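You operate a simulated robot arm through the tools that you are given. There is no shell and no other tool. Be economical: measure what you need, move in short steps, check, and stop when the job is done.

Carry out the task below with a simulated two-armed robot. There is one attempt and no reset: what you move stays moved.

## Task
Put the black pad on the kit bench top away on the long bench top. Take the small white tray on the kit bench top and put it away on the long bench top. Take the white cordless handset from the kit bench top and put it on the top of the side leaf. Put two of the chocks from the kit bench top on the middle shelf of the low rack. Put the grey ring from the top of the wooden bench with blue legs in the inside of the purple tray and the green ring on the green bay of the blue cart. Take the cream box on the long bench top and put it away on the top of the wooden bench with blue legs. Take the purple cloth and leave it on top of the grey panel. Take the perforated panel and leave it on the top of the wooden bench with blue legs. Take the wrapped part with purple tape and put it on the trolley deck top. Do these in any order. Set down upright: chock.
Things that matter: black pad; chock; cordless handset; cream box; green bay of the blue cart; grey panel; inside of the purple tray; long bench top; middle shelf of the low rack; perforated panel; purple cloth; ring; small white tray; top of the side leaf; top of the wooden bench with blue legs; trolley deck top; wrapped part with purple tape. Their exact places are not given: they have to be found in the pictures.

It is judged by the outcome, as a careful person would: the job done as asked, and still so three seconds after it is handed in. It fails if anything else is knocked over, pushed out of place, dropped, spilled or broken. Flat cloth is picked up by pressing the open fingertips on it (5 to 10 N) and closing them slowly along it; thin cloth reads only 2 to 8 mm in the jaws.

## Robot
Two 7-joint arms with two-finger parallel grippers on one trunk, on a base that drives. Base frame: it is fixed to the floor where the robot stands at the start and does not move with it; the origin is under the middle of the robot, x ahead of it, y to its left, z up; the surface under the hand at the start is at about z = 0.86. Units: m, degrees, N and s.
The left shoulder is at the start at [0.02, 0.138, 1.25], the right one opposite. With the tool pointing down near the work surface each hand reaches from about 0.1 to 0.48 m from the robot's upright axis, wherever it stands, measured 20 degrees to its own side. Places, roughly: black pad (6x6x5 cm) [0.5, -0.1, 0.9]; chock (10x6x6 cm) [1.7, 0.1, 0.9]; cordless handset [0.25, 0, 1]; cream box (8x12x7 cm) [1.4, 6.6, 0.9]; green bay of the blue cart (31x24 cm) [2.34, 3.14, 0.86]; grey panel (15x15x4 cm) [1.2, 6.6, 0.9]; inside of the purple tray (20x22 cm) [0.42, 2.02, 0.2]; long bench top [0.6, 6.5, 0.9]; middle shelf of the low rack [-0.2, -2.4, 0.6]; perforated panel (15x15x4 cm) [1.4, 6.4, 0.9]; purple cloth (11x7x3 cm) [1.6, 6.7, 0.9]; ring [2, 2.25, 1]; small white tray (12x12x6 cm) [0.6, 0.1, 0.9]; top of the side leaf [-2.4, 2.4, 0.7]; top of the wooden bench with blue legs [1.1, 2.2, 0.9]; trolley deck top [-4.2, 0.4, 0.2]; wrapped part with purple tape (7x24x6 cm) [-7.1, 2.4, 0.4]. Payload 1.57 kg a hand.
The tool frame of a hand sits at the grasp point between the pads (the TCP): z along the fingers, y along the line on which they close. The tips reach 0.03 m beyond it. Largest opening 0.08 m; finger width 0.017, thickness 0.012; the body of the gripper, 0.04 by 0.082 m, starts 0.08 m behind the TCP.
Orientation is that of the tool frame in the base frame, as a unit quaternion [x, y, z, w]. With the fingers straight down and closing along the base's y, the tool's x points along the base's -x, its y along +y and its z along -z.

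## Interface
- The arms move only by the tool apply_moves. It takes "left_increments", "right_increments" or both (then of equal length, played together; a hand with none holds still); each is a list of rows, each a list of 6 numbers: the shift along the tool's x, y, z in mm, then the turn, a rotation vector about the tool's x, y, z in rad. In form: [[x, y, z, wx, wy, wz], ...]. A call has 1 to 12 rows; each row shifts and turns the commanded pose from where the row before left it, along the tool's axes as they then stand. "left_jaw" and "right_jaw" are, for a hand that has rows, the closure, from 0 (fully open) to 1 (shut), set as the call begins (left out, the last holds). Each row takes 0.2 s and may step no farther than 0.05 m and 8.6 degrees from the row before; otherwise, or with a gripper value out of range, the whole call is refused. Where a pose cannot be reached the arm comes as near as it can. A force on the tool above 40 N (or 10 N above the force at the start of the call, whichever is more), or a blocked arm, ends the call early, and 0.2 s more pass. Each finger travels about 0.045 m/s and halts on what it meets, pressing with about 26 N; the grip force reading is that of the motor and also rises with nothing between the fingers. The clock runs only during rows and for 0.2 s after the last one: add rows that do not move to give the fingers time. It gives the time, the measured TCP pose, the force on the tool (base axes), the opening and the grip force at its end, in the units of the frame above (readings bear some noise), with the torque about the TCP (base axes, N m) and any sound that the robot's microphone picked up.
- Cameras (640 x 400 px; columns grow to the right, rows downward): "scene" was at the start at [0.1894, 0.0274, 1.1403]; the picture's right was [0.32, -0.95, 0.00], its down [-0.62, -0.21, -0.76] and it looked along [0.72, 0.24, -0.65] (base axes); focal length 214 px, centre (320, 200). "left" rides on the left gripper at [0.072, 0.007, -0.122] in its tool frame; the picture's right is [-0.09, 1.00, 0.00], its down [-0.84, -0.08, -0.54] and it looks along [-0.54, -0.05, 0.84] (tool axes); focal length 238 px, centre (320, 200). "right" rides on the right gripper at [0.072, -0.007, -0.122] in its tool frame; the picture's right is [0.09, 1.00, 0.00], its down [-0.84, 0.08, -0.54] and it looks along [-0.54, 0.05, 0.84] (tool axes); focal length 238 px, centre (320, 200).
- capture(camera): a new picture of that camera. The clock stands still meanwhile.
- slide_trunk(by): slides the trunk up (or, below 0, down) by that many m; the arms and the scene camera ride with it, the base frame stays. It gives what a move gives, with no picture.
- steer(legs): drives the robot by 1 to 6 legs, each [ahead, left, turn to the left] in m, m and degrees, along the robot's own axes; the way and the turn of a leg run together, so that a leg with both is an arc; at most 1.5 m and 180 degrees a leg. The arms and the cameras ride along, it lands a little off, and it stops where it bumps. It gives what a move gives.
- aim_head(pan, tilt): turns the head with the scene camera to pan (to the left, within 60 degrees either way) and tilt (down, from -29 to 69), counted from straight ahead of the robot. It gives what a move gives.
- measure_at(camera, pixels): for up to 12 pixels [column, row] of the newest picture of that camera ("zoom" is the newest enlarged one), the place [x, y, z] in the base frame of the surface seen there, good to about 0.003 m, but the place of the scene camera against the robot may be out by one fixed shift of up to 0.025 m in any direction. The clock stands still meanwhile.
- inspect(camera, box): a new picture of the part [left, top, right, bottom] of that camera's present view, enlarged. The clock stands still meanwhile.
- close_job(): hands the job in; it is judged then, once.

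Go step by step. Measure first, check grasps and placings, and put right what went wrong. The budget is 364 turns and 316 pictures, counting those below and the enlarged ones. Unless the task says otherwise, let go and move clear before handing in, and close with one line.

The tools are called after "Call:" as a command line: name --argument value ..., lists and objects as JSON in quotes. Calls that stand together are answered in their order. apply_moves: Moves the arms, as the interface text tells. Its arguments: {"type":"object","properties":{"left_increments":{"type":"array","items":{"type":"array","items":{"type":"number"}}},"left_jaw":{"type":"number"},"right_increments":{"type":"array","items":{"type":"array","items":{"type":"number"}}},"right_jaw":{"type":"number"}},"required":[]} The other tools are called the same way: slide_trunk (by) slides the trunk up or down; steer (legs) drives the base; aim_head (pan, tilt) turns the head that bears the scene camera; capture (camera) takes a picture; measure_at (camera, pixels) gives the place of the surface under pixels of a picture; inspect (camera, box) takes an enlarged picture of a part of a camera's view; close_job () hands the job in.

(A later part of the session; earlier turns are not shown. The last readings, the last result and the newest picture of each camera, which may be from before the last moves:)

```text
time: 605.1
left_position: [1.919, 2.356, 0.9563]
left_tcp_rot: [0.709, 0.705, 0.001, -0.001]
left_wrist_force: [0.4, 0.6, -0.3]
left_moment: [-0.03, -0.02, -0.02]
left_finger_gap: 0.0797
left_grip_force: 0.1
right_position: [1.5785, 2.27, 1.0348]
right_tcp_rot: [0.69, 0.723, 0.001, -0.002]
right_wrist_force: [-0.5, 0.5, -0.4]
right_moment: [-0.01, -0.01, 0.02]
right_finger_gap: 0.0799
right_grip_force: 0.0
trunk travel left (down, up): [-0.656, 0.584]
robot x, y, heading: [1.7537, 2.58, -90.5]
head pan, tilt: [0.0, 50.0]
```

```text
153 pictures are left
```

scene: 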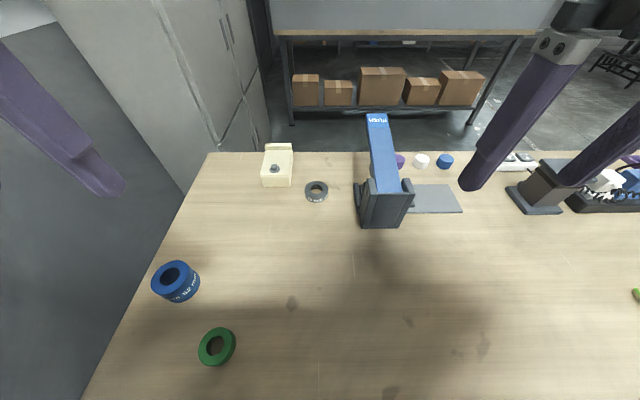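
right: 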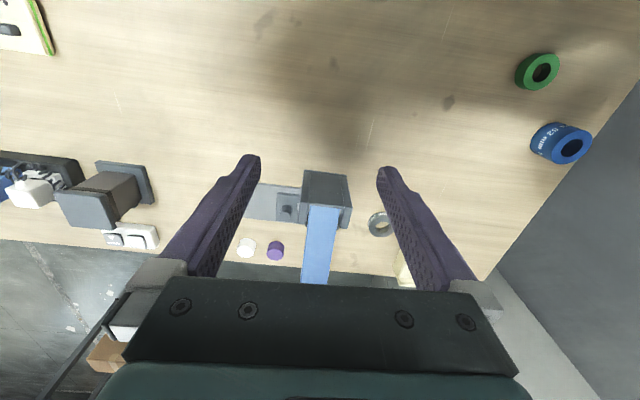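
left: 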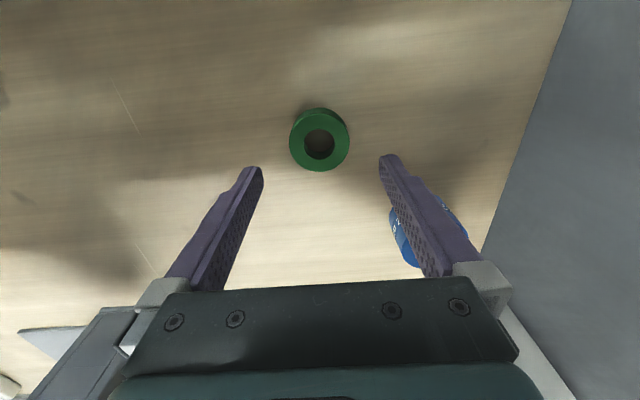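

Centred over the ring; the blue ring is clear. Descend 63 mm, close, lift.

Call:
apply_moves --left_increments '[[0, 0, 30, 0, 0, 0], [0, 0, 28, 0, 0, 0], [0, 0, 5, 0, 0, 0], [0, 0, 0, 0, 0, 0]]'

Call:
apply_moves --left_increments '[[0, 0, 0, 0, 0, 0], [0, 0, 0, 0, 0, 0], [0, 0, 0, 0, 0, 0], [0, 0, 0, 0, 0, 0]]' --left_jaw 1

Call:
apply_moves --left_increments '[[0, 0, -20, 0, 0, 0], [0, 0, -40, 0, 0, 0], [0, 0, -40, 0, 0, 0], [0, 0, -40, 0, 0, 0], [0, 0, -40, 0, 0, 0]]'

Call:
capture --camera "left"

```text
time: 606.1
left_position: [1.9188, 2.3547, 0.8931]
left_tcp_rot: [0.709, 0.705, 0.002, 0.0]
left_wrist_force: [-0.7, 0.6, 0.0]
left_moment: [0.0, -0.01, -0.02]
left_finger_gap: 0.0802
left_grip_force: 0.1
right_position: [1.5784, 2.2697, 1.0349]
right_tcp_rot: [0.69, 0.724, 0.001, -0.002]
right_wrist_force: [0.1, -0.2, 0.4]
right_moment: [-0.01, -0.01, 0.02]
right_finger_gap: 0.0803
right_grip_force: 0.1
trunk travel left (down, up): [-0.656, 0.584]
robot x, y, heading: [1.7579, 2.5774, -90.2]
head pan, tilt: [0.0, 50.0]
```

```text
time: 607.1
left_position: [1.9195, 2.3568, 0.8921]
left_tcp_rot: [0.71, 0.705, 0.002, 0.001]
left_wrist_force: [-0.7, 0.2, 0.7]
left_moment: [0.04, 0.1, 0.01]
left_finger_gap: 0.0511
left_grip_force: 25.9
right_position: [1.5784, 2.2701, 1.0349]
right_tcp_rot: [0.689, 0.724, 0.002, -0.002]
right_wrist_force: [-0.2, 0.5, 1.0]
right_moment: [0.03, -0.01, 0.01]
right_finger_gap: 0.0802
right_grip_force: 0.0
trunk travel left (down, up): [-0.656, 0.584]
robot x, y, heading: [1.7575, 2.5807, -90.5]
head pan, tilt: [0.0, 50.0]
```

```text
time: 608.3
left_position: [1.9182, 2.3556, 1.0732]
left_tcp_rot: [0.709, 0.705, 0.001, -0.001]
left_wrist_force: [-0.2, -0.6, -0.7]
left_moment: [-0.03, 0.0, -0.01]
left_finger_gap: 0.051
left_grip_force: 26.0
right_position: [1.5778, 2.2709, 1.0347]
right_tcp_rot: [0.69, 0.724, 0.002, -0.002]
right_wrist_force: [0.1, -0.2, 0.3]
right_moment: [-0.01, 0.0, 0.04]
right_finger_gap: 0.0803
right_grip_force: 0.1
trunk travel left (down, up): [-0.656, 0.584]
robot x, y, heading: [1.7527, 2.5803, -90.6]
head pan, tilt: [0.0, 50.0]
```

```text
152 pictures are left
```

left: 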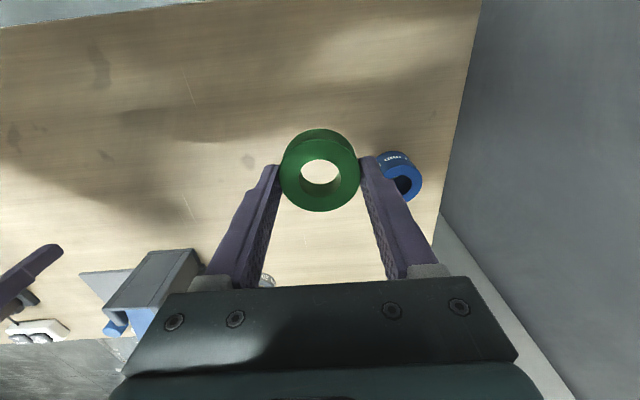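

Green ring held (gap 51 mm). I raise, back off and turn to face the cart's green bay.

Call:
slide_trunk --by 0.2

Call:
steer --legs '[[-0.57, 0, 0.4], [0, -0.1, 0], [0, 0, 90]]'

Call:
aim_head --pan 0 --tilt 45

Call:
capture --camera "scene"

Call:
measure_at --camera "scene" --pixels '[[320, 250], [320, 220], [320, 280], [250, 250], [400, 250], [320, 300], [360, 240], [280, 240]]'

```text
time: 610.4
left_position: [1.9185, 2.3551, 1.2731]
left_tcp_rot: [0.709, 0.705, 0.001, 0.0]
left_wrist_force: [-0.6, -0.9, -1.6]
left_moment: [0.01, -0.01, -0.02]
left_finger_gap: 0.0509
left_grip_force: 25.7
right_position: [1.5771, 2.27, 1.2353]
right_tcp_rot: [0.69, 0.724, 0.002, -0.002]
right_wrist_force: [-0.5, 0.1, 0.2]
right_moment: [0.0, 0.0, -0.03]
right_finger_gap: 0.0803
right_grip_force: 0.1
trunk travel left (down, up): [-0.856, 0.384]
robot x, y, heading: [1.7518, 2.5819, -90.6]
head pan, tilt: [0.0, 50.0]
```

```text
time: 618.2
left_position: [1.8783, 3.3125, 1.2736]
left_tcp_rot: [0.005, 1.0, 0.001, -0.001]
left_wrist_force: [-0.7, 0.2, -1.2]
left_moment: [-0.01, 0.01, -0.03]
left_finger_gap: 0.051
left_grip_force: 25.9
right_position: [1.9633, 2.9709, 1.2352]
right_tcp_rot: [-0.022, 1.0, 0.0, -0.001]
right_wrist_force: [1.0, 0.1, -0.3]
right_moment: [-0.04, 0.01, -0.02]
right_finger_gap: 0.0803
right_grip_force: 0.1
trunk travel left (down, up): [-0.856, 0.384]
robot x, y, heading: [1.6552, 3.148, -0.7]
head pan, tilt: [0.0, 50.0]
```

```text
time: 618.9
left_position: [1.879, 3.3123, 1.2734]
left_tcp_rot: [0.006, 1.0, 0.0, 0.0]
left_wrist_force: [0.4, 0.3, -1.4]
left_moment: [0.01, -0.02, 0.0]
left_finger_gap: 0.0509
left_grip_force: 25.8
right_position: [1.9607, 2.9705, 1.2345]
right_tcp_rot: [-0.021, 1.0, 0.0, -0.003]
right_wrist_force: [0.6, -0.1, -0.4]
right_moment: [-0.03, 0.0, 0.0]
right_finger_gap: 0.08
right_grip_force: 0.0
trunk travel left (down, up): [-0.856, 0.384]
robot x, y, heading: [1.6551, 3.151, -0.8]
head pan, tilt: [0.0, 45.0]
```

```text
151 pictures are left
```

scene: 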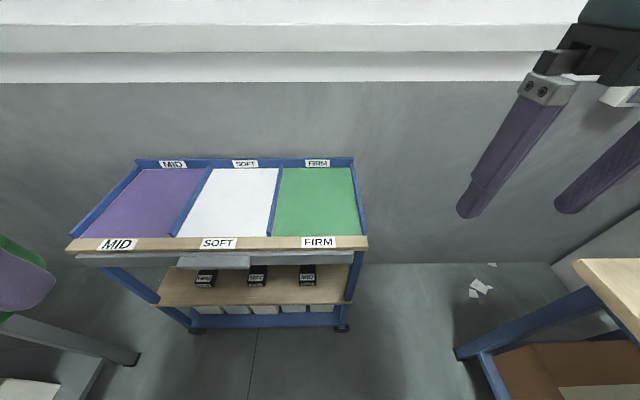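

```text
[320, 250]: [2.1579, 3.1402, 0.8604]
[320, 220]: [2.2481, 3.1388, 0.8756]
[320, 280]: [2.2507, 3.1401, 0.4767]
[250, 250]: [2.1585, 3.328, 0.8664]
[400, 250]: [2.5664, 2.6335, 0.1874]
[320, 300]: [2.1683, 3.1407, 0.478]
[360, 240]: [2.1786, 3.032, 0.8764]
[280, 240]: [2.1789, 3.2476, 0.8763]
```

Green bay spans x 2.19–2.5, y 3.03–3.26, z≈0.86. I align the left hand with its middle.

Call:
steer --legs '[[0.24, -0.17, 0.8]]'

Call:
apply_moves --left_increments '[[-45, 0, 0, 0, 0, 0], [-45, 0, 0, 0, 0, 0], [-45, 0, 0, 0, 0, 0], [-45, 0, 0, 0, 0, 0], [0, 0, 0, 0, 0, 0]]'

Call:
slide_trunk --by -0.2

Call:
capture --camera "left"

Call:
measure_at --camera "left" --pixels '[[240, 120], [400, 120], [320, 80], [450, 200], [200, 200]]'

```text
time: 620.9
left_position: [2.1137, 3.147, 1.2737]
left_tcp_rot: [-0.002, 1.0, 0.001, -0.002]
left_wrist_force: [-0.5, -0.4, -1.1]
left_moment: [0.0, -0.01, -0.03]
left_finger_gap: 0.051
left_grip_force: 26.4
right_position: [2.204, 2.8068, 1.2345]
right_tcp_rot: [-0.029, 1.0, 0.0, -0.002]
right_wrist_force: [0.5, -0.2, 0.0]
right_moment: [0.02, 0.01, 0.01]
right_finger_gap: 0.0799
right_grip_force: 0.1
trunk travel left (down, up): [-0.856, 0.384]
robot x, y, heading: [1.8908, 2.9812, -0.2]
head pan, tilt: [0.0, 45.0]
```

```text
time: 622.1
left_position: [2.2966, 3.1464, 1.2723]
left_tcp_rot: [-0.001, 1.0, 0.0, -0.001]
left_wrist_force: [0.4, -0.7, 0.4]
left_moment: [0.0, -0.01, -0.02]
left_finger_gap: 0.0512
left_grip_force: 26.1
right_position: [2.2023, 2.8065, 1.235]
right_tcp_rot: [-0.028, 1.0, 0.0, -0.002]
right_wrist_force: [-0.2, 0.5, -0.1]
right_moment: [0.0, 0.01, 0.0]
right_finger_gap: 0.0801
right_grip_force: 0.1
trunk travel left (down, up): [-0.856, 0.384]
robot x, y, heading: [1.894, 2.979, 0.2]
head pan, tilt: [0.0, 45.0]
```

```text
time: 624.3
left_position: [2.2952, 3.1462, 1.0736]
left_tcp_rot: [-0.001, 1.0, 0.001, -0.002]
left_wrist_force: [-0.2, 0.7, -1.7]
left_moment: [-0.03, -0.01, 0.0]
left_finger_gap: 0.051
left_grip_force: 26.0
right_position: [2.2029, 2.8055, 1.035]
right_tcp_rot: [-0.029, 1.0, 0.001, -0.003]
right_wrist_force: [0.3, -0.6, 0.5]
right_moment: [0.0, -0.01, -0.01]
right_finger_gap: 0.0801
right_grip_force: 0.1
trunk travel left (down, up): [-0.656, 0.584]
robot x, y, heading: [1.8939, 2.9778, -0.1]
head pan, tilt: [0.0, 45.0]
```

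```text
150 pictures are left
```

left: 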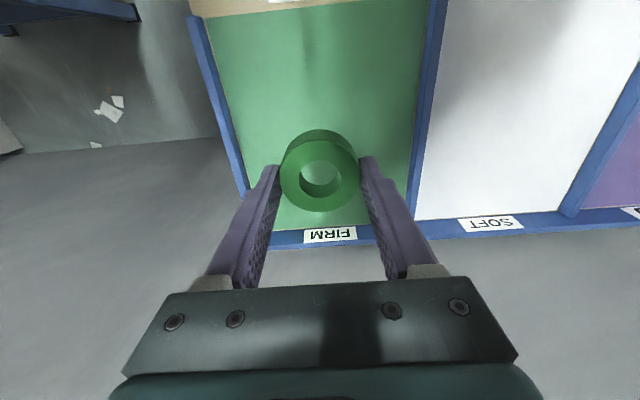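

```text
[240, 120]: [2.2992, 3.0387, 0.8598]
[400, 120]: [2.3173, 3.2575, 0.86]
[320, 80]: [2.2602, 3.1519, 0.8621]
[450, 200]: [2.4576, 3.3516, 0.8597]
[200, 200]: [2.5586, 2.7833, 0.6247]
```

Over the bay centre; surface 0.860. Lower 178 mm.

Call:
apply_moves --left_increments '[[0, 0, 45, 0, 0, 0], [0, 0, 45, 0, 0, 0], [0, 0, 45, 0, 0, 0], [0, 0, 40, 0, 0, 0], [0, 0, 4, 0, 0, 0], [0, 0, 0, 0, 0, 0]]'

Call:
apply_moves --left_increments '[[0, 0, 2, 0, 0, 0], [0, 0, 0, 0, 0, 0]]'

```text
time: 625.7
left_position: [2.295, 3.1465, 0.8941]
left_tcp_rot: [-0.002, 1.0, 0.001, -0.002]
left_wrist_force: [0.1, -1.1, -0.7]
left_moment: [-0.03, 0.0, 0.02]
left_finger_gap: 0.0509
left_grip_force: 26.0
right_position: [2.2034, 2.8066, 1.0347]
right_tcp_rot: [-0.028, 1.0, 0.0, -0.003]
right_wrist_force: [-0.3, 0.6, 0.5]
right_moment: [-0.02, -0.01, 0.01]
right_finger_gap: 0.0801
right_grip_force: 0.1
trunk travel left (down, up): [-0.656, 0.584]
robot x, y, heading: [1.8903, 2.9763, -0.1]
head pan, tilt: [0.0, 45.0]
```

```text
time: 626.3
left_position: [2.2955, 3.1457, 0.8932]
left_tcp_rot: [-0.001, 1.0, 0.0, -0.001]
left_wrist_force: [-4.3, 0.3, 14.3]
left_moment: [-0.19, 0.16, -0.05]
left_finger_gap: 0.0509
left_grip_force: 26.3
right_position: [2.2035, 2.8071, 1.0357]
right_tcp_rot: [-0.028, 1.0, 0.0, -0.003]
right_wrist_force: [0.4, 0.0, -0.1]
right_moment: [0.03, -0.02, -0.01]
right_finger_gap: 0.0802
right_grip_force: 0.2
trunk travel left (down, up): [-0.656, 0.584]
robot x, y, heading: [1.8928, 2.9757, 0.2]
head pan, tilt: [0.0, 45.0]
```

Contact. Release, rise and check.

Call:
apply_moves --left_increments '[[0, 0, 0, 0, 0, 0], [0, 0, 0, 0, 0, 0], [0, 0, 0, 0, 0, 0]]' --left_jaw 0

Call:
apply_moves --left_increments '[[0, 0, -20, 0, 0, 0], [0, 0, -40, 0, 0, 0], [0, 0, -40, 0, 0, 0], [0, 0, -40, 0, 0, 0], [0, 0, -30, 0, 0, 0], [40, 0, 0, 0, 0, 0], [40, 0, 0, 0, 0, 0], [40, 0, 0, 0, 0, 0]]'

Call:
slide_trunk --by 0.25

Call:
capture --camera "scene"

```text
time: 627.1
left_position: [2.2944, 3.1456, 0.8919]
left_tcp_rot: [-0.002, 1.0, 0.001, -0.002]
left_wrist_force: [-0.4, 0.2, 0.5]
left_moment: [0.0, 0.02, 0.04]
left_finger_gap: 0.0801
left_grip_force: 0.0
right_position: [2.2035, 2.8059, 1.0346]
right_tcp_rot: [-0.029, 1.0, 0.0, -0.002]
right_wrist_force: [-0.4, -0.2, 0.7]
right_moment: [0.0, 0.01, 0.01]
right_finger_gap: 0.0796
right_grip_force: 0.1
trunk travel left (down, up): [-0.656, 0.584]
robot x, y, heading: [1.8978, 2.9754, 0.3]
head pan, tilt: [0.0, 45.0]
```

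```text
time: 628.9
left_position: [2.1729, 3.1455, 1.0639]
left_tcp_rot: [-0.003, 1.0, 0.001, -0.001]
left_wrist_force: [-0.4, -0.2, -0.8]
left_moment: [0.02, 0.02, -0.02]
left_finger_gap: 0.0799
left_grip_force: 0.1
right_position: [2.2042, 2.805, 1.0353]
right_tcp_rot: [-0.028, 1.0, 0.0, -0.003]
right_wrist_force: [-0.5, 0.3, -0.5]
right_moment: [0.02, 0.01, -0.01]
right_finger_gap: 0.0798
right_grip_force: 0.1
trunk travel left (down, up): [-0.656, 0.584]
robot x, y, heading: [1.8932, 2.9831, 0.0]
head pan, tilt: [0.0, 45.0]
```

```text
time: 631.5
left_position: [2.174, 3.1452, 1.3128]
left_tcp_rot: [-0.001, 1.0, 0.0, -0.001]
left_wrist_force: [-0.1, -0.1, 0.7]
left_moment: [0.02, 0.02, 0.0]
left_finger_gap: 0.0799
left_grip_force: 0.0
right_position: [2.2032, 2.8048, 1.2855]
right_tcp_rot: [-0.029, 1.0, -0.001, -0.002]
right_wrist_force: [-1.2, 0.7, -0.2]
right_moment: [0.03, -0.02, 0.01]
right_finger_gap: 0.0802
right_grip_force: 0.0
trunk travel left (down, up): [-0.906, 0.334]
robot x, y, heading: [1.8957, 2.98, 0.3]
head pan, tilt: [0.0, 45.0]
```

```text
149 pictures are left
```

scene: 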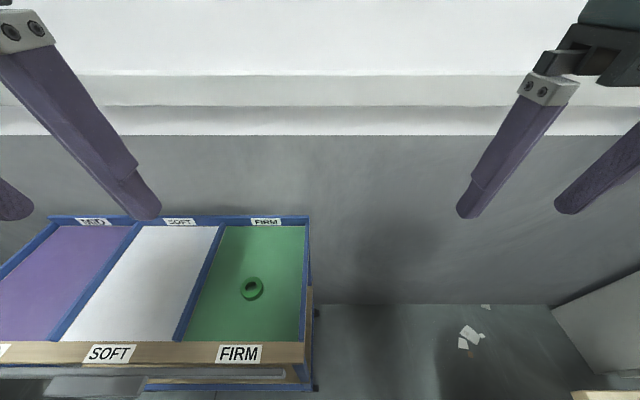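

Green ring sits in the green bay (252,289). Now round to the bench's south side for the grey ring.

Call:
steer --legs '[[-1.2, 0, 0], [-1.2, 0, 0], [0, -0.85, 0], [0, -0.85, 0], [1.2, 0, 0], [1.0, 0, 0]]'

Call:
steer --legs '[[0, 0, 90]]'

Call:
aim_head --pan 0 --tilt 45

Call:
capture --camera "scene"

Call:
measure_at --camera "scene" --pixels '[[320, 250], [320, 230], [320, 270], [320, 300]]'

```text
time: 661.8
left_position: [1.9884, 1.443, 1.313]
left_tcp_rot: [0.002, 1.0, 0.001, -0.002]
left_wrist_force: [1.1, -0.1, -0.6]
left_moment: [0.0, -0.02, 0.02]
left_finger_gap: 0.0802
left_grip_force: 0.1
right_position: [2.0141, 1.1038, 1.2853]
right_tcp_rot: [-0.025, 1.0, 0.001, -0.003]
right_wrist_force: [-0.6, 0.5, 0.1]
right_moment: [0.0, 0.01, 0.01]
right_finger_gap: 0.08
right_grip_force: 0.1
trunk travel left (down, up): [-0.906, 0.334]
robot x, y, heading: [1.7091, 1.276, -0.4]
head pan, tilt: [0.0, 45.0]
```

```text
time: 666.1
left_position: [1.5402, 1.5601, 1.313]
left_tcp_rot: [-0.706, 0.708, -0.001, -0.001]
left_wrist_force: [-0.4, -0.2, -0.7]
left_moment: [0.04, -0.01, -0.01]
left_finger_gap: 0.08
left_grip_force: 0.0
right_position: [1.88, 1.5874, 1.2845]
right_tcp_rot: [0.726, -0.688, 0.002, 0.002]
right_wrist_force: [0.1, 0.4, -0.2]
right_moment: [-0.01, 0.01, -0.02]
right_finger_gap: 0.0801
right_grip_force: 0.1
trunk travel left (down, up): [-0.906, 0.334]
robot x, y, heading: [1.7048, 1.2776, 89.7]
head pan, tilt: [0.0, 45.0]
```

```text
time: 666.7
left_position: [1.5409, 1.5606, 1.3124]
left_tcp_rot: [0.707, -0.707, 0.0, 0.002]
left_wrist_force: [0.4, 0.4, 0.6]
left_moment: [-0.03, 0.02, -0.01]
left_finger_gap: 0.0799
left_grip_force: 0.1
right_position: [1.8798, 1.5866, 1.2849]
right_tcp_rot: [0.726, -0.688, 0.001, 0.002]
right_wrist_force: [0.4, 0.2, -0.4]
right_moment: [-0.01, -0.01, 0.0]
right_finger_gap: 0.0798
right_grip_force: 0.1
trunk travel left (down, up): [-0.906, 0.334]
robot x, y, heading: [1.7021, 1.2837, 89.6]
head pan, tilt: [0.0, 45.0]
```

```text
148 pictures are left
```

scene: 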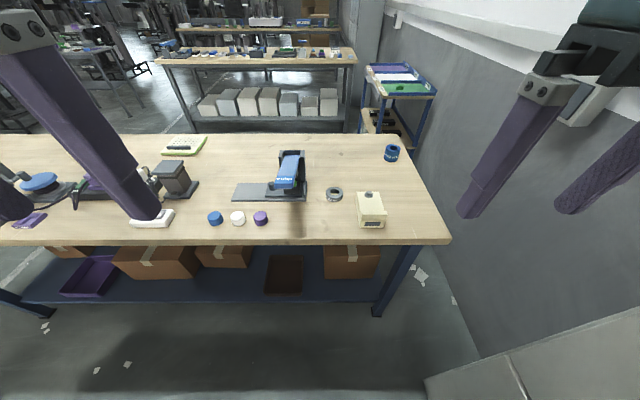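

```text
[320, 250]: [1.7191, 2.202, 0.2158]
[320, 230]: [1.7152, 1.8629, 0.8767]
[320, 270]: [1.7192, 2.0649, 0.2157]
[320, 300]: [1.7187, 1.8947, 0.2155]
```

South edge y≈1.82; the grey ring is at (334,193). I position the right hand over it, clear of the PUSH lever.

Call:
steer --legs '[[0.39, 0.113, 0.4]]'

Call:
slide_trunk --by -0.15

Call:
capture --camera "right"

Call:
measure_at --camera "right" --pixels '[[320, 100], [320, 130], [320, 160]]'

```text
time: 669.2
left_position: [1.4276, 1.9504, 1.3126]
left_tcp_rot: [-0.707, 0.707, 0.0, -0.002]
left_wrist_force: [-0.1, 0.6, 0.2]
left_moment: [0.03, -0.03, 0.01]
left_finger_gap: 0.08
left_grip_force: 0.0
right_position: [1.7665, 1.9774, 1.2858]
right_tcp_rot: [0.727, -0.687, 0.002, 0.003]
right_wrist_force: [-0.3, 0.6, -0.3]
right_moment: [-0.01, 0.03, -0.04]
right_finger_gap: 0.0798
right_grip_force: 0.1
trunk travel left (down, up): [-0.906, 0.334]
robot x, y, heading: [1.5925, 1.6637, 90.0]
head pan, tilt: [0.0, 45.0]
```

```text
time: 670.9
left_position: [1.4273, 1.9498, 1.1632]
left_tcp_rot: [0.708, -0.706, 0.001, 0.001]
left_wrist_force: [-0.5, -0.4, 0.5]
left_moment: [0.02, -0.02, 0.0]
left_finger_gap: 0.08
left_grip_force: 0.0
right_position: [1.7677, 1.9775, 1.1342]
right_tcp_rot: [0.727, -0.687, 0.001, 0.001]
right_wrist_force: [0.4, 0.4, 0.2]
right_moment: [0.02, 0.03, 0.01]
right_finger_gap: 0.0799
right_grip_force: 0.1
trunk travel left (down, up): [-0.756, 0.484]
robot x, y, heading: [1.5948, 1.6697, 89.8]
head pan, tilt: [0.0, 45.0]
```

```text
147 pictures are left
```

right: 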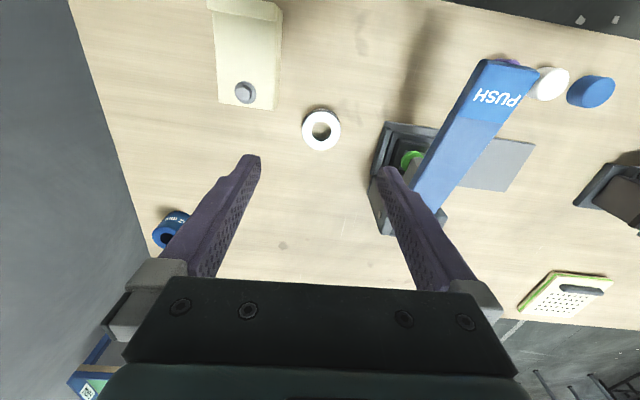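

```text
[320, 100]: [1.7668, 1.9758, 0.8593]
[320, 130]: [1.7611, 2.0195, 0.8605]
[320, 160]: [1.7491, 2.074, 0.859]
```

Ring centre ≈(1.764,2.018). Lower trunk 0.05 only (the lever is near my head) and reach down with the arm.

Call:
slide_trunk --by -0.05

Call:
apply_moves --right_increments '[[-40, 3, 0, 0, 0, 0], [0, 0, 45, 0, 0, 0], [0, 0, 45, 0, 0, 0], [0, 0, 40, 0, 0, 0], [0, 0, 0, 0, 0, 0]]'

Call:
capture --camera "right"

Call:
measure_at --camera "right" --pixels '[[295, 145], [345, 145], [320, 120], [320, 175]]'

```text
time: 671.9
left_position: [1.4271, 1.949, 1.1119]
left_tcp_rot: [0.707, -0.707, 0.0, 0.002]
left_wrist_force: [0.5, 0.1, -0.3]
left_moment: [-0.03, -0.01, 0.01]
left_finger_gap: 0.0796
left_grip_force: 0.0
right_position: [1.7678, 1.9771, 1.0846]
right_tcp_rot: [0.727, -0.686, 0.002, 0.002]
right_wrist_force: [-0.4, 0.5, 0.6]
right_moment: [-0.01, 0.01, -0.01]
right_finger_gap: 0.08
right_grip_force: 0.0
trunk travel left (down, up): [-0.706, 0.534]
robot x, y, heading: [1.5911, 1.6675, 89.9]
head pan, tilt: [0.0, 45.0]
```

```text
time: 673.0
left_position: [1.4273, 1.9499, 1.1135]
left_tcp_rot: [0.708, -0.706, 0.002, 0.002]
left_wrist_force: [0.5, 0.4, 0.2]
left_moment: [-0.01, 0.01, -0.02]
left_finger_gap: 0.08
left_grip_force: 0.1
right_position: [1.7614, 2.017, 0.9537]
right_tcp_rot: [0.727, -0.686, 0.002, 0.001]
right_wrist_force: [0.6, 0.1, 0.3]
right_moment: [0.0, 0.03, -0.01]
right_finger_gap: 0.08
right_grip_force: 0.0
trunk travel left (down, up): [-0.706, 0.534]
robot x, y, heading: [1.5936, 1.6687, 90.0]
head pan, tilt: [0.0, 45.0]
```

```text
146 pictures are left
```

right: 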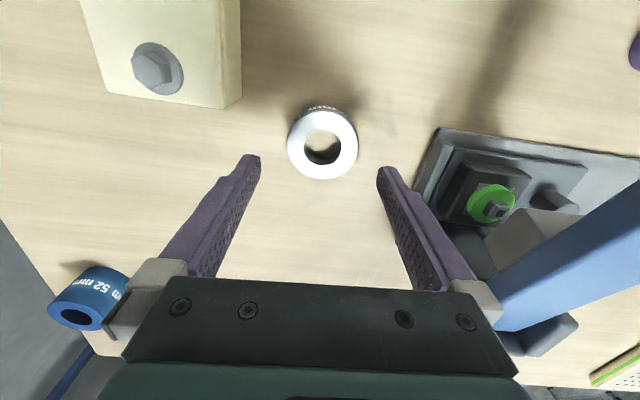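

```text
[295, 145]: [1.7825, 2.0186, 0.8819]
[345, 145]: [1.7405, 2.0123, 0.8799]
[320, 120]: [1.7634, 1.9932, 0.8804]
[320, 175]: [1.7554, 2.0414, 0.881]
```

Centred. Descend 61 mm, close, lift.

Call:
apply_moves --right_increments '[[0, 0, 30, 0, 0, 0], [0, 0, 28, 0, 0, 0], [0, 0, 3, 0, 0, 0], [0, 0, 0, 0, 0, 0]]'

Call:
apply_moves --right_increments '[[0, 0, 0, 0, 0, 0], [0, 0, 0, 0, 0, 0], [0, 0, 0, 0, 0, 0], [0, 0, 0, 0, 0, 0]]' --right_jaw 1

Call:
apply_moves --right_increments '[[0, 0, -20, 0, 0, 0], [0, 0, -40, 0, 0, 0], [0, 0, -40, 0, 0, 0], [0, 0, -40, 0, 0, 0], [0, 0, -40, 0, 0, 0]]'

Call:
capture --camera "right"

```text
time: 674.0
left_position: [1.4278, 1.9501, 1.1133]
left_tcp_rot: [0.708, -0.706, 0.0, 0.003]
left_wrist_force: [0.7, 0.7, 0.6]
left_moment: [-0.01, 0.01, 0.02]
left_finger_gap: 0.08
left_grip_force: 0.1
right_position: [1.7613, 2.017, 0.8933]
right_tcp_rot: [0.727, -0.687, 0.002, 0.002]
right_wrist_force: [-0.6, 0.6, -0.1]
right_moment: [0.0, 0.0, 0.02]
right_finger_gap: 0.0803
right_grip_force: 0.0
trunk travel left (down, up): [-0.706, 0.534]
robot x, y, heading: [1.5947, 1.6671, 90.0]
head pan, tilt: [0.0, 45.0]
```

```text
time: 675.0
left_position: [1.4279, 1.9497, 1.1133]
left_tcp_rot: [0.708, -0.706, 0.001, 0.002]
left_wrist_force: [0.5, 0.1, 0.0]
left_moment: [-0.02, 0.0, -0.02]
left_finger_gap: 0.08
left_grip_force: 0.2
right_position: [1.7609, 2.0173, 0.8933]
right_tcp_rot: [0.727, -0.686, 0.002, 0.002]
right_wrist_force: [-1.7, -0.4, 0.9]
right_moment: [0.05, 0.05, -0.02]
right_finger_gap: 0.0597
right_grip_force: 26.1
trunk travel left (down, up): [-0.706, 0.534]
robot x, y, heading: [1.5953, 1.6715, 89.9]
head pan, tilt: [0.0, 45.0]
```

```text
time: 676.2
left_position: [1.427, 1.9489, 1.1134]
left_tcp_rot: [0.708, -0.707, 0.0, 0.002]
left_wrist_force: [0.6, -0.1, 0.3]
left_moment: [-0.02, -0.01, -0.02]
left_finger_gap: 0.0801
left_grip_force: 0.1
right_position: [1.7628, 2.0177, 1.0748]
right_tcp_rot: [0.727, -0.686, 0.003, 0.003]
right_wrist_force: [-0.3, -1.1, -2.2]
right_moment: [-0.01, -0.01, -0.03]
right_finger_gap: 0.06
right_grip_force: 26.1
trunk travel left (down, up): [-0.706, 0.534]
robot x, y, heading: [1.5925, 1.6683, 90.2]
head pan, tilt: [0.0, 45.0]
```

```text
145 pictures are left
```

right: 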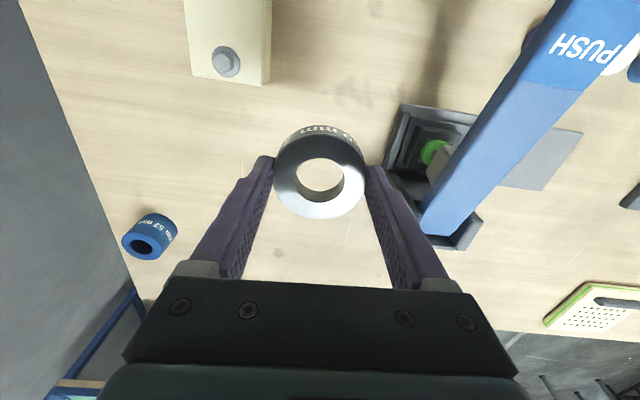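

Grey ring held. Back off, strafe to the purple tray's position and look under the bench.

Call:
slide_trunk --by 0.1

Call:
steer --legs '[[-0.45, 0, 0], [0, 1.32, 0]]'

Call:
slide_trunk --by -0.4

Call:
aim_head --pan -15 --tilt 30

Call:
capture --camera "scene"

```text
time: 677.6
left_position: [1.4269, 1.9501, 1.2127]
left_tcp_rot: [0.708, -0.706, 0.001, 0.002]
left_wrist_force: [0.7, -0.9, 0.1]
left_moment: [0.0, 0.02, 0.0]
left_finger_gap: 0.08
left_grip_force: 0.1
right_position: [1.7627, 2.0168, 1.1728]
right_tcp_rot: [0.727, -0.687, 0.002, 0.001]
right_wrist_force: [-0.8, 0.0, -1.3]
right_moment: [-0.03, -0.03, 0.05]
right_finger_gap: 0.0601
right_grip_force: 26.0
trunk travel left (down, up): [-0.806, 0.434]
robot x, y, heading: [1.5905, 1.6682, 90.0]
head pan, tilt: [0.0, 45.0]
```

```text
time: 686.5
left_position: [0.1028, 1.4984, 1.2136]
left_tcp_rot: [0.708, -0.707, 0.001, 0.001]
left_wrist_force: [0.9, 0.0, -1.0]
left_moment: [-0.01, 0.01, -0.02]
left_finger_gap: 0.0798
left_grip_force: 0.1
right_position: [0.4373, 1.5668, 1.1741]
right_tcp_rot: [0.726, -0.687, 0.001, 0.002]
right_wrist_force: [0.9, 0.2, -1.7]
right_moment: [0.01, 0.0, 0.01]
right_finger_gap: 0.0595
right_grip_force: 26.7
trunk travel left (down, up): [-0.806, 0.434]
robot x, y, heading: [0.2687, 1.2173, 89.9]
head pan, tilt: [0.0, 45.0]
```

```text
time: 690.4
left_position: [0.1012, 1.4994, 0.8129]
left_tcp_rot: [0.708, -0.706, 0.001, 0.002]
left_wrist_force: [-0.3, -0.3, 0.4]
left_moment: [0.0, 0.0, 0.01]
left_finger_gap: 0.08
left_grip_force: 0.1
right_position: [0.4378, 1.5654, 0.7739]
right_tcp_rot: [0.726, -0.687, 0.002, 0.001]
right_wrist_force: [-0.5, 0.8, -1.5]
right_moment: [0.04, -0.01, 0.03]
right_finger_gap: 0.0591
right_grip_force: 25.6
trunk travel left (down, up): [-0.406, 0.834]
robot x, y, heading: [0.2653, 1.2183, 90.0]
head pan, tilt: [0.0, 45.0]
```

```text
time: 691.1
left_position: [0.1027, 1.4992, 0.8132]
left_tcp_rot: [0.707, -0.707, 0.0, 0.002]
left_wrist_force: [-0.1, -0.3, -0.6]
left_moment: [0.04, -0.01, 0.0]
left_finger_gap: 0.08
left_grip_force: 0.1
right_position: [0.4377, 1.5655, 0.7737]
right_tcp_rot: [0.727, -0.687, 0.002, 0.002]
right_wrist_force: [0.3, -0.4, -1.0]
right_moment: [-0.01, -0.02, 0.0]
right_finger_gap: 0.0591
right_grip_force: 26.2
trunk travel left (down, up): [-0.406, 0.834]
robot x, y, heading: [0.2684, 1.2149, 90.2]
head pan, tilt: [-15.0, 30.0]
```

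```text
144 pictures are left
```

scene: 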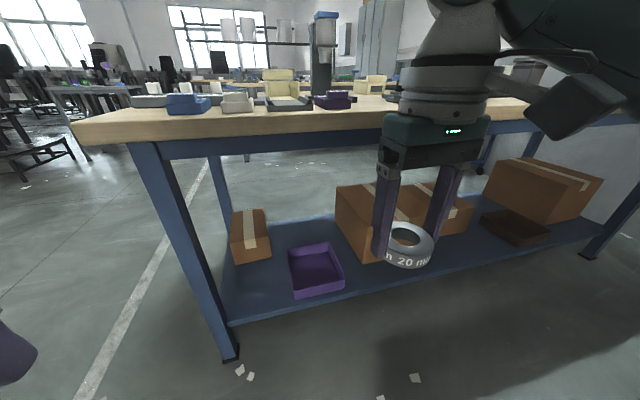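

The purple tray lies at (315,270) near the shelf's front edge. I measure tray, apron and boxes.

Call:
measure_at --camera "scene" --pixels '[[315, 270], [292, 268], [340, 265], [318, 295], [312, 250], [300, 285], [250, 156], [250, 140], [355, 225], [248, 250], [345, 290], [385, 255]]'

Call:
capture --camera "right"

```text
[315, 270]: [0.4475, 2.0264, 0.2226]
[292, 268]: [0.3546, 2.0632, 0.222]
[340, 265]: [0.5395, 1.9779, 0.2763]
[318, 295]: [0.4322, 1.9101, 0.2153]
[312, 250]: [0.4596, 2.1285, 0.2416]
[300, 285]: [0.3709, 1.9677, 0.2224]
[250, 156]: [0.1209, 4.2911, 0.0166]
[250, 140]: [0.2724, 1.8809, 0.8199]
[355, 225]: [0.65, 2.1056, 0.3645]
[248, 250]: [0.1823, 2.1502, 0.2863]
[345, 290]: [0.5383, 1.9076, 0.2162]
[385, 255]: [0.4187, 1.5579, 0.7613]
```

```text
143 pictures are left
```

right: 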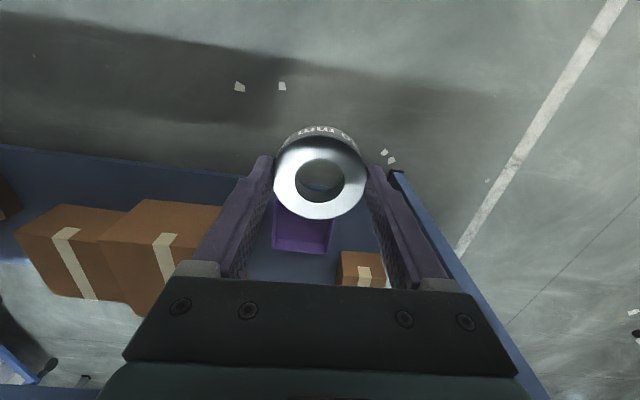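

Tray: x 0.345–0.545, y 1.915–2.135, floor ≈0.207; clearance beneath the apron ≈0.77. I tuck the left hand back, lower the trunk fully and drive in under the bench.

Call:
apply_moves --left_increments '[[40, 0, 0, 0, 0, 0], [40, 0, 0, 0, 0, 0], [30, 0, 0, 0, 0, 0], [0, 0, 0, 0, 0, 0]]'

Call:
slide_trunk --by -0.37

Call:
steer --legs '[[0.2, 0, 0]]'

Call:
capture --camera "scene"

Call:
capture --camera "right"

```text
time: 692.1
left_position: [0.1096, 1.4249, 0.8115]
left_tcp_rot: [0.707, -0.707, 0.002, 0.002]
left_wrist_force: [-0.2, 0.5, 0.2]
left_moment: [-0.04, 0.02, -0.02]
left_finger_gap: 0.0797
left_grip_force: 0.1
left hand out of reach, approached as far as the arm can: row 2, 3
right_position: [0.4374, 1.5647, 0.7734]
right_tcp_rot: [0.727, -0.687, 0.002, 0.001]
right_wrist_force: [0.5, 0.2, -1.5]
right_moment: [0.04, 0.02, 0.04]
right_finger_gap: 0.0589
right_grip_force: 26.4
trunk travel left (down, up): [-0.406, 0.834]
robot x, y, heading: [0.2649, 1.2161, 90.1]
head pan, tilt: [-15.0, 30.0]
```

```text
time: 695.7
left_position: [0.1105, 1.4241, 0.4409]
left_tcp_rot: [0.708, -0.707, 0.001, 0.002]
left_wrist_force: [0.4, 0.0, 0.8]
left_moment: [-0.02, -0.04, 0.01]
left_finger_gap: 0.08
left_grip_force: 0.0
right_position: [0.4376, 1.5647, 0.4029]
right_tcp_rot: [0.727, -0.687, 0.002, 0.001]
right_wrist_force: [-0.4, -0.9, -1.4]
right_moment: [0.0, 0.02, 0.0]
right_finger_gap: 0.0588
right_grip_force: 26.2
trunk travel left (down, up): [-0.036, 1.204]
robot x, y, heading: [0.2717, 1.2229, 89.9]
head pan, tilt: [-15.0, 30.0]
```

```text
time: 697.3
left_position: [0.1095, 1.6208, 0.4415]
left_tcp_rot: [0.708, -0.706, 0.002, 0.003]
left_wrist_force: [-0.1, -0.8, 0.0]
left_moment: [-0.02, 0.01, 0.01]
left_finger_gap: 0.0802
left_grip_force: 0.1
right_position: [0.4367, 1.7626, 0.4039]
right_tcp_rot: [0.727, -0.687, 0.004, 0.003]
right_wrist_force: [-0.5, 0.0, -1.1]
right_moment: [0.02, -0.04, 0.03]
right_finger_gap: 0.059
right_grip_force: 26.1
trunk travel left (down, up): [-0.036, 1.204]
robot x, y, heading: [0.2693, 1.4195, 90.0]
head pan, tilt: [-15.0, 30.0]
```

```text
142 pictures are left
```

scene: 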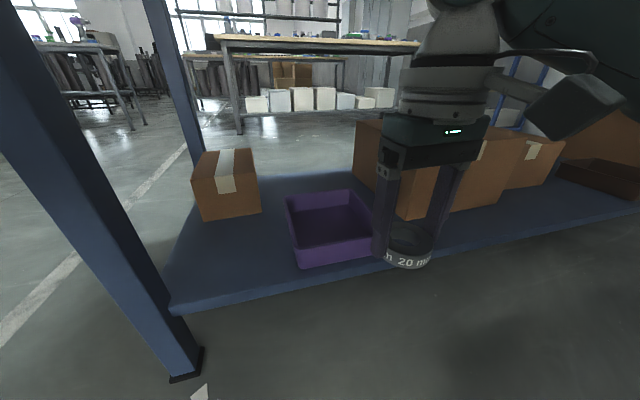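

```text
141 pictures are left
```

right: 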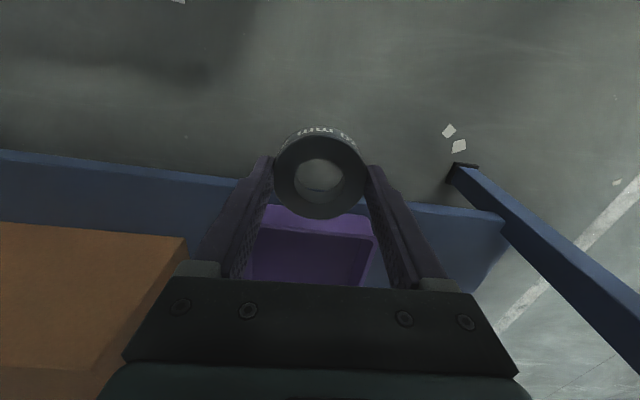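

I check the leg position relative to the left hand and the tray from the right camera.

Call:
measure_at --camera "scene" --pixels '[[140, 250], [185, 365], [80, 100], [430, 180], [330, 230], [330, 262], [250, 180]]'

Call:
measure_at --camera "right" --pixels '[[310, 260], [260, 260], [360, 265], [350, 232], [100, 260], [480, 210], [300, 225]]'

```text
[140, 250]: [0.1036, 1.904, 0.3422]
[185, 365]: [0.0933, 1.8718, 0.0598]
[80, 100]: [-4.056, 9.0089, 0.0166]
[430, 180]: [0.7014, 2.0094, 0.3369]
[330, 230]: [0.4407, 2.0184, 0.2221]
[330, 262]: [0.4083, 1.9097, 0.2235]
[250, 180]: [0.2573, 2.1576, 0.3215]
```

```text
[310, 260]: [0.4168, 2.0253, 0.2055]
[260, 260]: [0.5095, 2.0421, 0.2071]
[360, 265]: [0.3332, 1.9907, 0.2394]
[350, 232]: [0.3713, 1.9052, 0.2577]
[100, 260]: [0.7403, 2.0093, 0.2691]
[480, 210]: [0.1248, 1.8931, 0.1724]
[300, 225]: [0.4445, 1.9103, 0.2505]
```

Clear. Drive 0.14 further, reach forward 85 mm and lower into the tray.

Call:
steer --legs '[[0.14, 0, 0]]'

Call:
apply_moves --right_increments '[[-30, 0, 0, 0, 0, 0], [-30, 0, 0, 0, 0, 0], [-25, 0, 0, 0, 0, 0], [0, 0, 30, 0, 0, 0], [0, 0, 30, 0, 0, 0], [0, 0, 0, 0, 0, 0]]'

Call:
capture --camera "right"

Call:
capture --camera "scene"

```text
time: 698.6
left_position: [0.1098, 1.7583, 0.4407]
left_tcp_rot: [0.707, -0.707, 0.002, 0.004]
left_wrist_force: [0.1, -1.2, -0.9]
left_moment: [-0.01, -0.03, 0.02]
left_finger_gap: 0.08
left_grip_force: 0.1
right_position: [0.4371, 1.8985, 0.4031]
right_tcp_rot: [0.727, -0.687, 0.003, 0.003]
right_wrist_force: [0.5, -0.2, -1.2]
right_moment: [0.02, 0.0, 0.03]
right_finger_gap: 0.0586
right_grip_force: 26.0
trunk travel left (down, up): [-0.036, 1.204]
robot x, y, heading: [0.2693, 1.5529, 89.9]
head pan, tilt: [-15.0, 30.0]
```

```text
time: 700.0
left_position: [0.1101, 1.7594, 0.4417]
left_tcp_rot: [0.708, -0.706, 0.002, 0.002]
left_wrist_force: [0.5, 0.5, -0.6]
left_moment: [0.0, 0.01, -0.01]
left_finger_gap: 0.0799
left_grip_force: 0.0
right_position: [0.4323, 1.9853, 0.3417]
right_tcp_rot: [0.727, -0.686, 0.002, 0.003]
right_wrist_force: [0.4, -0.2, -1.2]
right_moment: [-0.01, -0.03, -0.04]
right_finger_gap: 0.0584
right_grip_force: 25.5
trunk travel left (down, up): [-0.036, 1.204]
robot x, y, heading: [0.2694, 1.5492, 89.9]
head pan, tilt: [-15.0, 30.0]
```

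```text
140 pictures are left
```

right: 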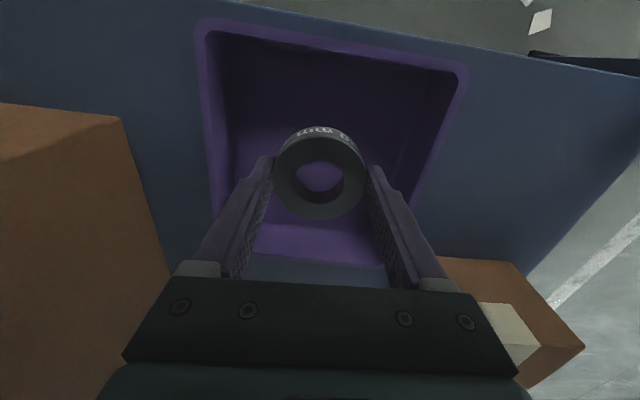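

```text
139 pictures are left
```

scene: 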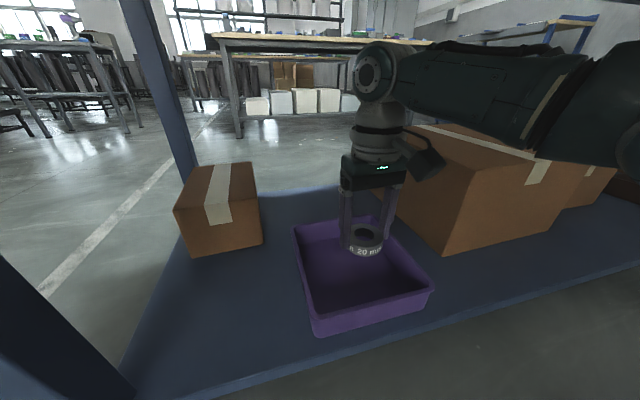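

In the tray. Before lowering I check the big box's top height under my forearm.

Call:
measure_at --camera "scene" --pixels '[[440, 145], [500, 160], [470, 180], [560, 130], [440, 60], [400, 80], [520, 90], [540, 230]]'

```text
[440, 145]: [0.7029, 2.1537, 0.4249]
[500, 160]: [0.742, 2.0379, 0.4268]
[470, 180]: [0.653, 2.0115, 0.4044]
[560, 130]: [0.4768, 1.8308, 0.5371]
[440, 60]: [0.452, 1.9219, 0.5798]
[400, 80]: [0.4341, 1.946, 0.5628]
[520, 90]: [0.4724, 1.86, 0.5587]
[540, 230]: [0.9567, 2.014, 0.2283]
```

The forearm stays at x≈0.45–0.5, clear of the box. Lower 98 mm and feel.

Call:
apply_moves --right_increments '[[0, 0, 40, 0, 0, 0], [0, 0, 35, 0, 0, 0], [0, 0, 20, 0, 0, 0], [0, 0, 4, 0, 0, 0], [0, 0, 0, 0, 0, 0]]'

Call:
apply_moves --right_increments '[[0, 0, 3, 0, 0, 0], [0, 0, 0, 0, 0, 0]]'

```text
time: 701.2
left_position: [0.1097, 1.759, 0.4407]
left_tcp_rot: [0.708, -0.706, 0.002, 0.002]
left_wrist_force: [0.2, -0.1, -0.1]
left_moment: [-0.04, 0.01, -0.01]
left_finger_gap: 0.08
left_grip_force: 0.1
right_position: [0.4339, 1.9838, 0.2431]
right_tcp_rot: [0.727, -0.686, 0.002, 0.002]
right_wrist_force: [-0.8, 0.4, -0.7]
right_moment: [0.01, 0.01, -0.04]
right_finger_gap: 0.0585
right_grip_force: 26.0
trunk travel left (down, up): [-0.036, 1.204]
robot x, y, heading: [0.2679, 1.5496, 90.2]
head pan, tilt: [-15.0, 30.0]
```

```text
time: 701.8
left_position: [0.1099, 1.7595, 0.4423]
left_tcp_rot: [0.707, -0.707, 0.001, 0.002]
left_wrist_force: [0.6, -0.8, -0.1]
left_moment: [-0.03, 0.0, -0.01]
left_finger_gap: 0.0801
left_grip_force: 0.0
right_position: [0.433, 1.9809, 0.2411]
right_tcp_rot: [0.727, -0.687, 0.003, 0.003]
right_wrist_force: [0.1, 0.5, -0.6]
right_moment: [-0.01, 0.0, 0.01]
right_finger_gap: 0.0587
right_grip_force: 26.1
trunk travel left (down, up): [-0.036, 1.204]
robot x, y, heading: [0.2694, 1.5547, 90.0]
head pan, tilt: [-15.0, 30.0]
```

Almost touching; 3 mm more, then release.

Call:
apply_moves --right_increments '[[0, 0, 2, 0, 0, 0], [0, 0, 1, 0, 0, 0], [0, 0, 0, 0, 0, 0]]'

Call:
apply_moves --right_increments '[[0, 0, 0, 0, 0, 0], [0, 0, 0, 0, 0, 0], [0, 0, 0, 0, 0, 0]]' --right_jaw 0.1

Call:
apply_moves --right_increments '[[0, 0, -20, 0, 0, 0], [0, 0, -40, 0, 0, 0], [0, 0, -40, 0, 0, 0], [0, 0, -40, 0, 0, 0], [40, 0, 0, 0, 0, 0], [40, 0, 0, 0, 0, 0], [0, 0, 0, 0, 0, 0]]'

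Call:
capture --camera "scene"

```text
time: 702.6
left_position: [0.1105, 1.7588, 0.442]
left_tcp_rot: [0.708, -0.707, 0.0, 0.002]
left_wrist_force: [0.2, 0.7, -1.0]
left_moment: [-0.03, 0.01, -0.01]
left_finger_gap: 0.0801
left_grip_force: 0.0
right_position: [0.4339, 1.9814, 0.2413]
right_tcp_rot: [0.727, -0.686, 0.003, 0.002]
right_wrist_force: [0.2, -2.9, 8.6]
right_moment: [0.09, 0.14, 0.04]
right_finger_gap: 0.0583
right_grip_force: 25.6
trunk travel left (down, up): [-0.036, 1.204]
robot x, y, heading: [0.2685, 1.5501, 89.9]
head pan, tilt: [-15.0, 30.0]
```

```text
time: 703.4
left_position: [0.1107, 1.761, 0.441]
left_tcp_rot: [0.708, -0.707, 0.001, 0.002]
left_wrist_force: [-0.6, 0.4, 0.3]
left_moment: [0.01, 0.02, 0.01]
left_finger_gap: 0.08
left_grip_force: 0.1
right_position: [0.4328, 1.9817, 0.2394]
right_tcp_rot: [0.728, -0.686, 0.003, 0.002]
right_wrist_force: [0.1, -0.7, 1.2]
right_moment: [0.01, 0.01, 0.03]
right_finger_gap: 0.0722
right_grip_force: 0.1
trunk travel left (down, up): [-0.036, 1.204]
robot x, y, heading: [0.2688, 1.5512, 90.0]
head pan, tilt: [-15.0, 30.0]
```

```text
time: 705.0
left_position: [0.1083, 1.7606, 0.4415]
left_tcp_rot: [0.708, -0.706, 0.001, 0.002]
left_wrist_force: [0.1, 0.7, 0.6]
left_moment: [-0.03, -0.04, 0.01]
left_finger_gap: 0.08
left_grip_force: 0.1
right_position: [0.4356, 1.904, 0.3791]
right_tcp_rot: [0.727, -0.687, 0.002, 0.002]
right_wrist_force: [-1.0, -0.1, -0.9]
right_moment: [-0.01, 0.01, -0.01]
right_finger_gap: 0.0719
right_grip_force: 0.0
trunk travel left (down, up): [-0.036, 1.204]
robot x, y, heading: [0.2678, 1.5553, 90.0]
head pan, tilt: [-15.0, 30.0]
```

```text
138 pictures are left
```

scene: 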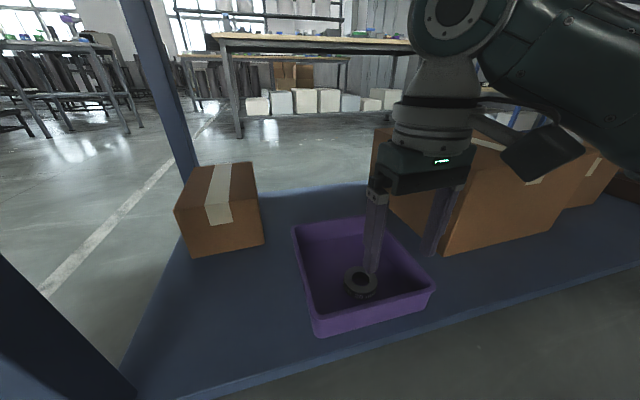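

The grey ring rests in the purple tray (360,280). Last item: the small white tray. I back out, raise, and drive round to the kit bench's right side.

Call:
steer --legs '[[-0.35, 0, 0]]'

Call:
slide_trunk --by 0.4

Call:
slide_trunk --by 0.35

Call:
steer --legs '[[0, 0.9, 0], [-1.5, 0, 0], [-0.75, 0, 0], [0, -1.1, 0]]'

Call:
aim_head --pan 0 --tilt 40

Call:
capture --camera "scene"

```text
time: 707.3
left_position: [0.1092, 1.4105, 0.4418]
left_tcp_rot: [0.71, -0.704, 0.0, 0.001]
left_wrist_force: [-0.1, 0.7, 0.7]
left_moment: [0.02, 0.01, -0.01]
left_finger_gap: 0.0801
left_grip_force: 0.1
right_position: [0.4363, 1.5557, 0.3792]
right_tcp_rot: [0.729, -0.684, 0.003, 0.002]
right_wrist_force: [-0.4, 0.6, -0.3]
right_moment: [0.03, 0.01, 0.0]
right_finger_gap: 0.0718
right_grip_force: 0.0
trunk travel left (down, up): [-0.036, 1.204]
robot x, y, heading: [0.2719, 1.2024, 90.2]
head pan, tilt: [-15.0, 30.0]
```

```text
time: 711.1
left_position: [0.1106, 1.4087, 0.8413]
left_tcp_rot: [0.711, -0.704, 0.002, 0.002]
left_wrist_force: [-0.3, 0.2, 0.5]
left_moment: [0.0, 0.01, 0.01]
left_finger_gap: 0.08
left_grip_force: 0.1
right_position: [0.4381, 1.5549, 0.7779]
right_tcp_rot: [0.729, -0.684, 0.003, 0.003]
right_wrist_force: [0.6, -0.4, -0.4]
right_moment: [-0.03, -0.03, 0.03]
right_finger_gap: 0.072
right_grip_force: 0.1
trunk travel left (down, up): [-0.436, 0.804]
robot x, y, heading: [0.2711, 1.2045, 90.2]
head pan, tilt: [-15.0, 30.0]
```

```text
time: 714.5
left_position: [0.109, 1.4085, 1.1909]
left_tcp_rot: [0.71, -0.704, 0.001, 0.003]
left_wrist_force: [-0.7, -0.5, 0.6]
left_moment: [-0.04, 0.0, -0.03]
left_finger_gap: 0.0801
left_grip_force: 0.1
right_position: [0.4376, 1.5538, 1.1287]
right_tcp_rot: [0.729, -0.684, 0.003, 0.003]
right_wrist_force: [0.0, 0.2, -0.1]
right_moment: [0.0, 0.0, -0.04]
right_finger_gap: 0.0721
right_grip_force: 0.0
trunk travel left (down, up): [-0.786, 0.454]
robot x, y, heading: [0.2666, 1.2042, 90.5]
head pan, tilt: [-15.0, 30.0]
```

```text
time: 735.2
left_position: [0.3357, -0.8489, 1.1926]
left_tcp_rot: [-0.707, 0.707, -0.001, -0.002]
left_wrist_force: [0.3, -0.6, -0.3]
left_moment: [0.01, 0.04, -0.01]
left_finger_gap: 0.0802
left_grip_force: 0.1
right_position: [0.6656, -0.707, 1.1282]
right_tcp_rot: [0.725, -0.689, 0.003, 0.002]
right_wrist_force: [0.1, -0.3, -0.2]
right_moment: [-0.01, 0.02, -0.06]
right_finger_gap: 0.0719
right_grip_force: 0.1
trunk travel left (down, up): [-0.786, 0.454]
robot x, y, heading: [0.4896, -1.0547, 89.7]
head pan, tilt: [-15.0, 30.0]
```

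```text
time: 736.0
left_position: [0.3371, -0.8491, 1.1918]
left_tcp_rot: [-0.706, 0.708, -0.001, -0.002]
left_wrist_force: [-0.3, -0.6, 0.6]
left_moment: [-0.01, -0.03, 0.02]
left_finger_gap: 0.0799
left_grip_force: 0.1
right_position: [0.6648, -0.7056, 1.1283]
right_tcp_rot: [0.725, -0.688, 0.003, 0.002]
right_wrist_force: [0.1, -0.7, 0.2]
right_moment: [0.03, -0.03, 0.0]
right_finger_gap: 0.0719
right_grip_force: 0.1
trunk travel left (down, up): [-0.786, 0.454]
robot x, y, heading: [0.492, -1.0563, 89.6]
head pan, tilt: [0.0, 40.0]
```

```text
137 pictures are left
```

scene: 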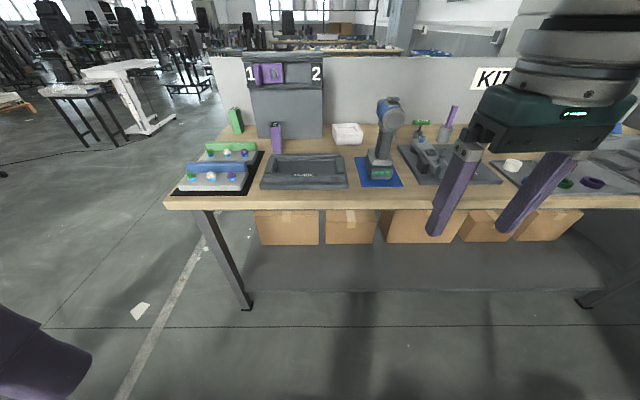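

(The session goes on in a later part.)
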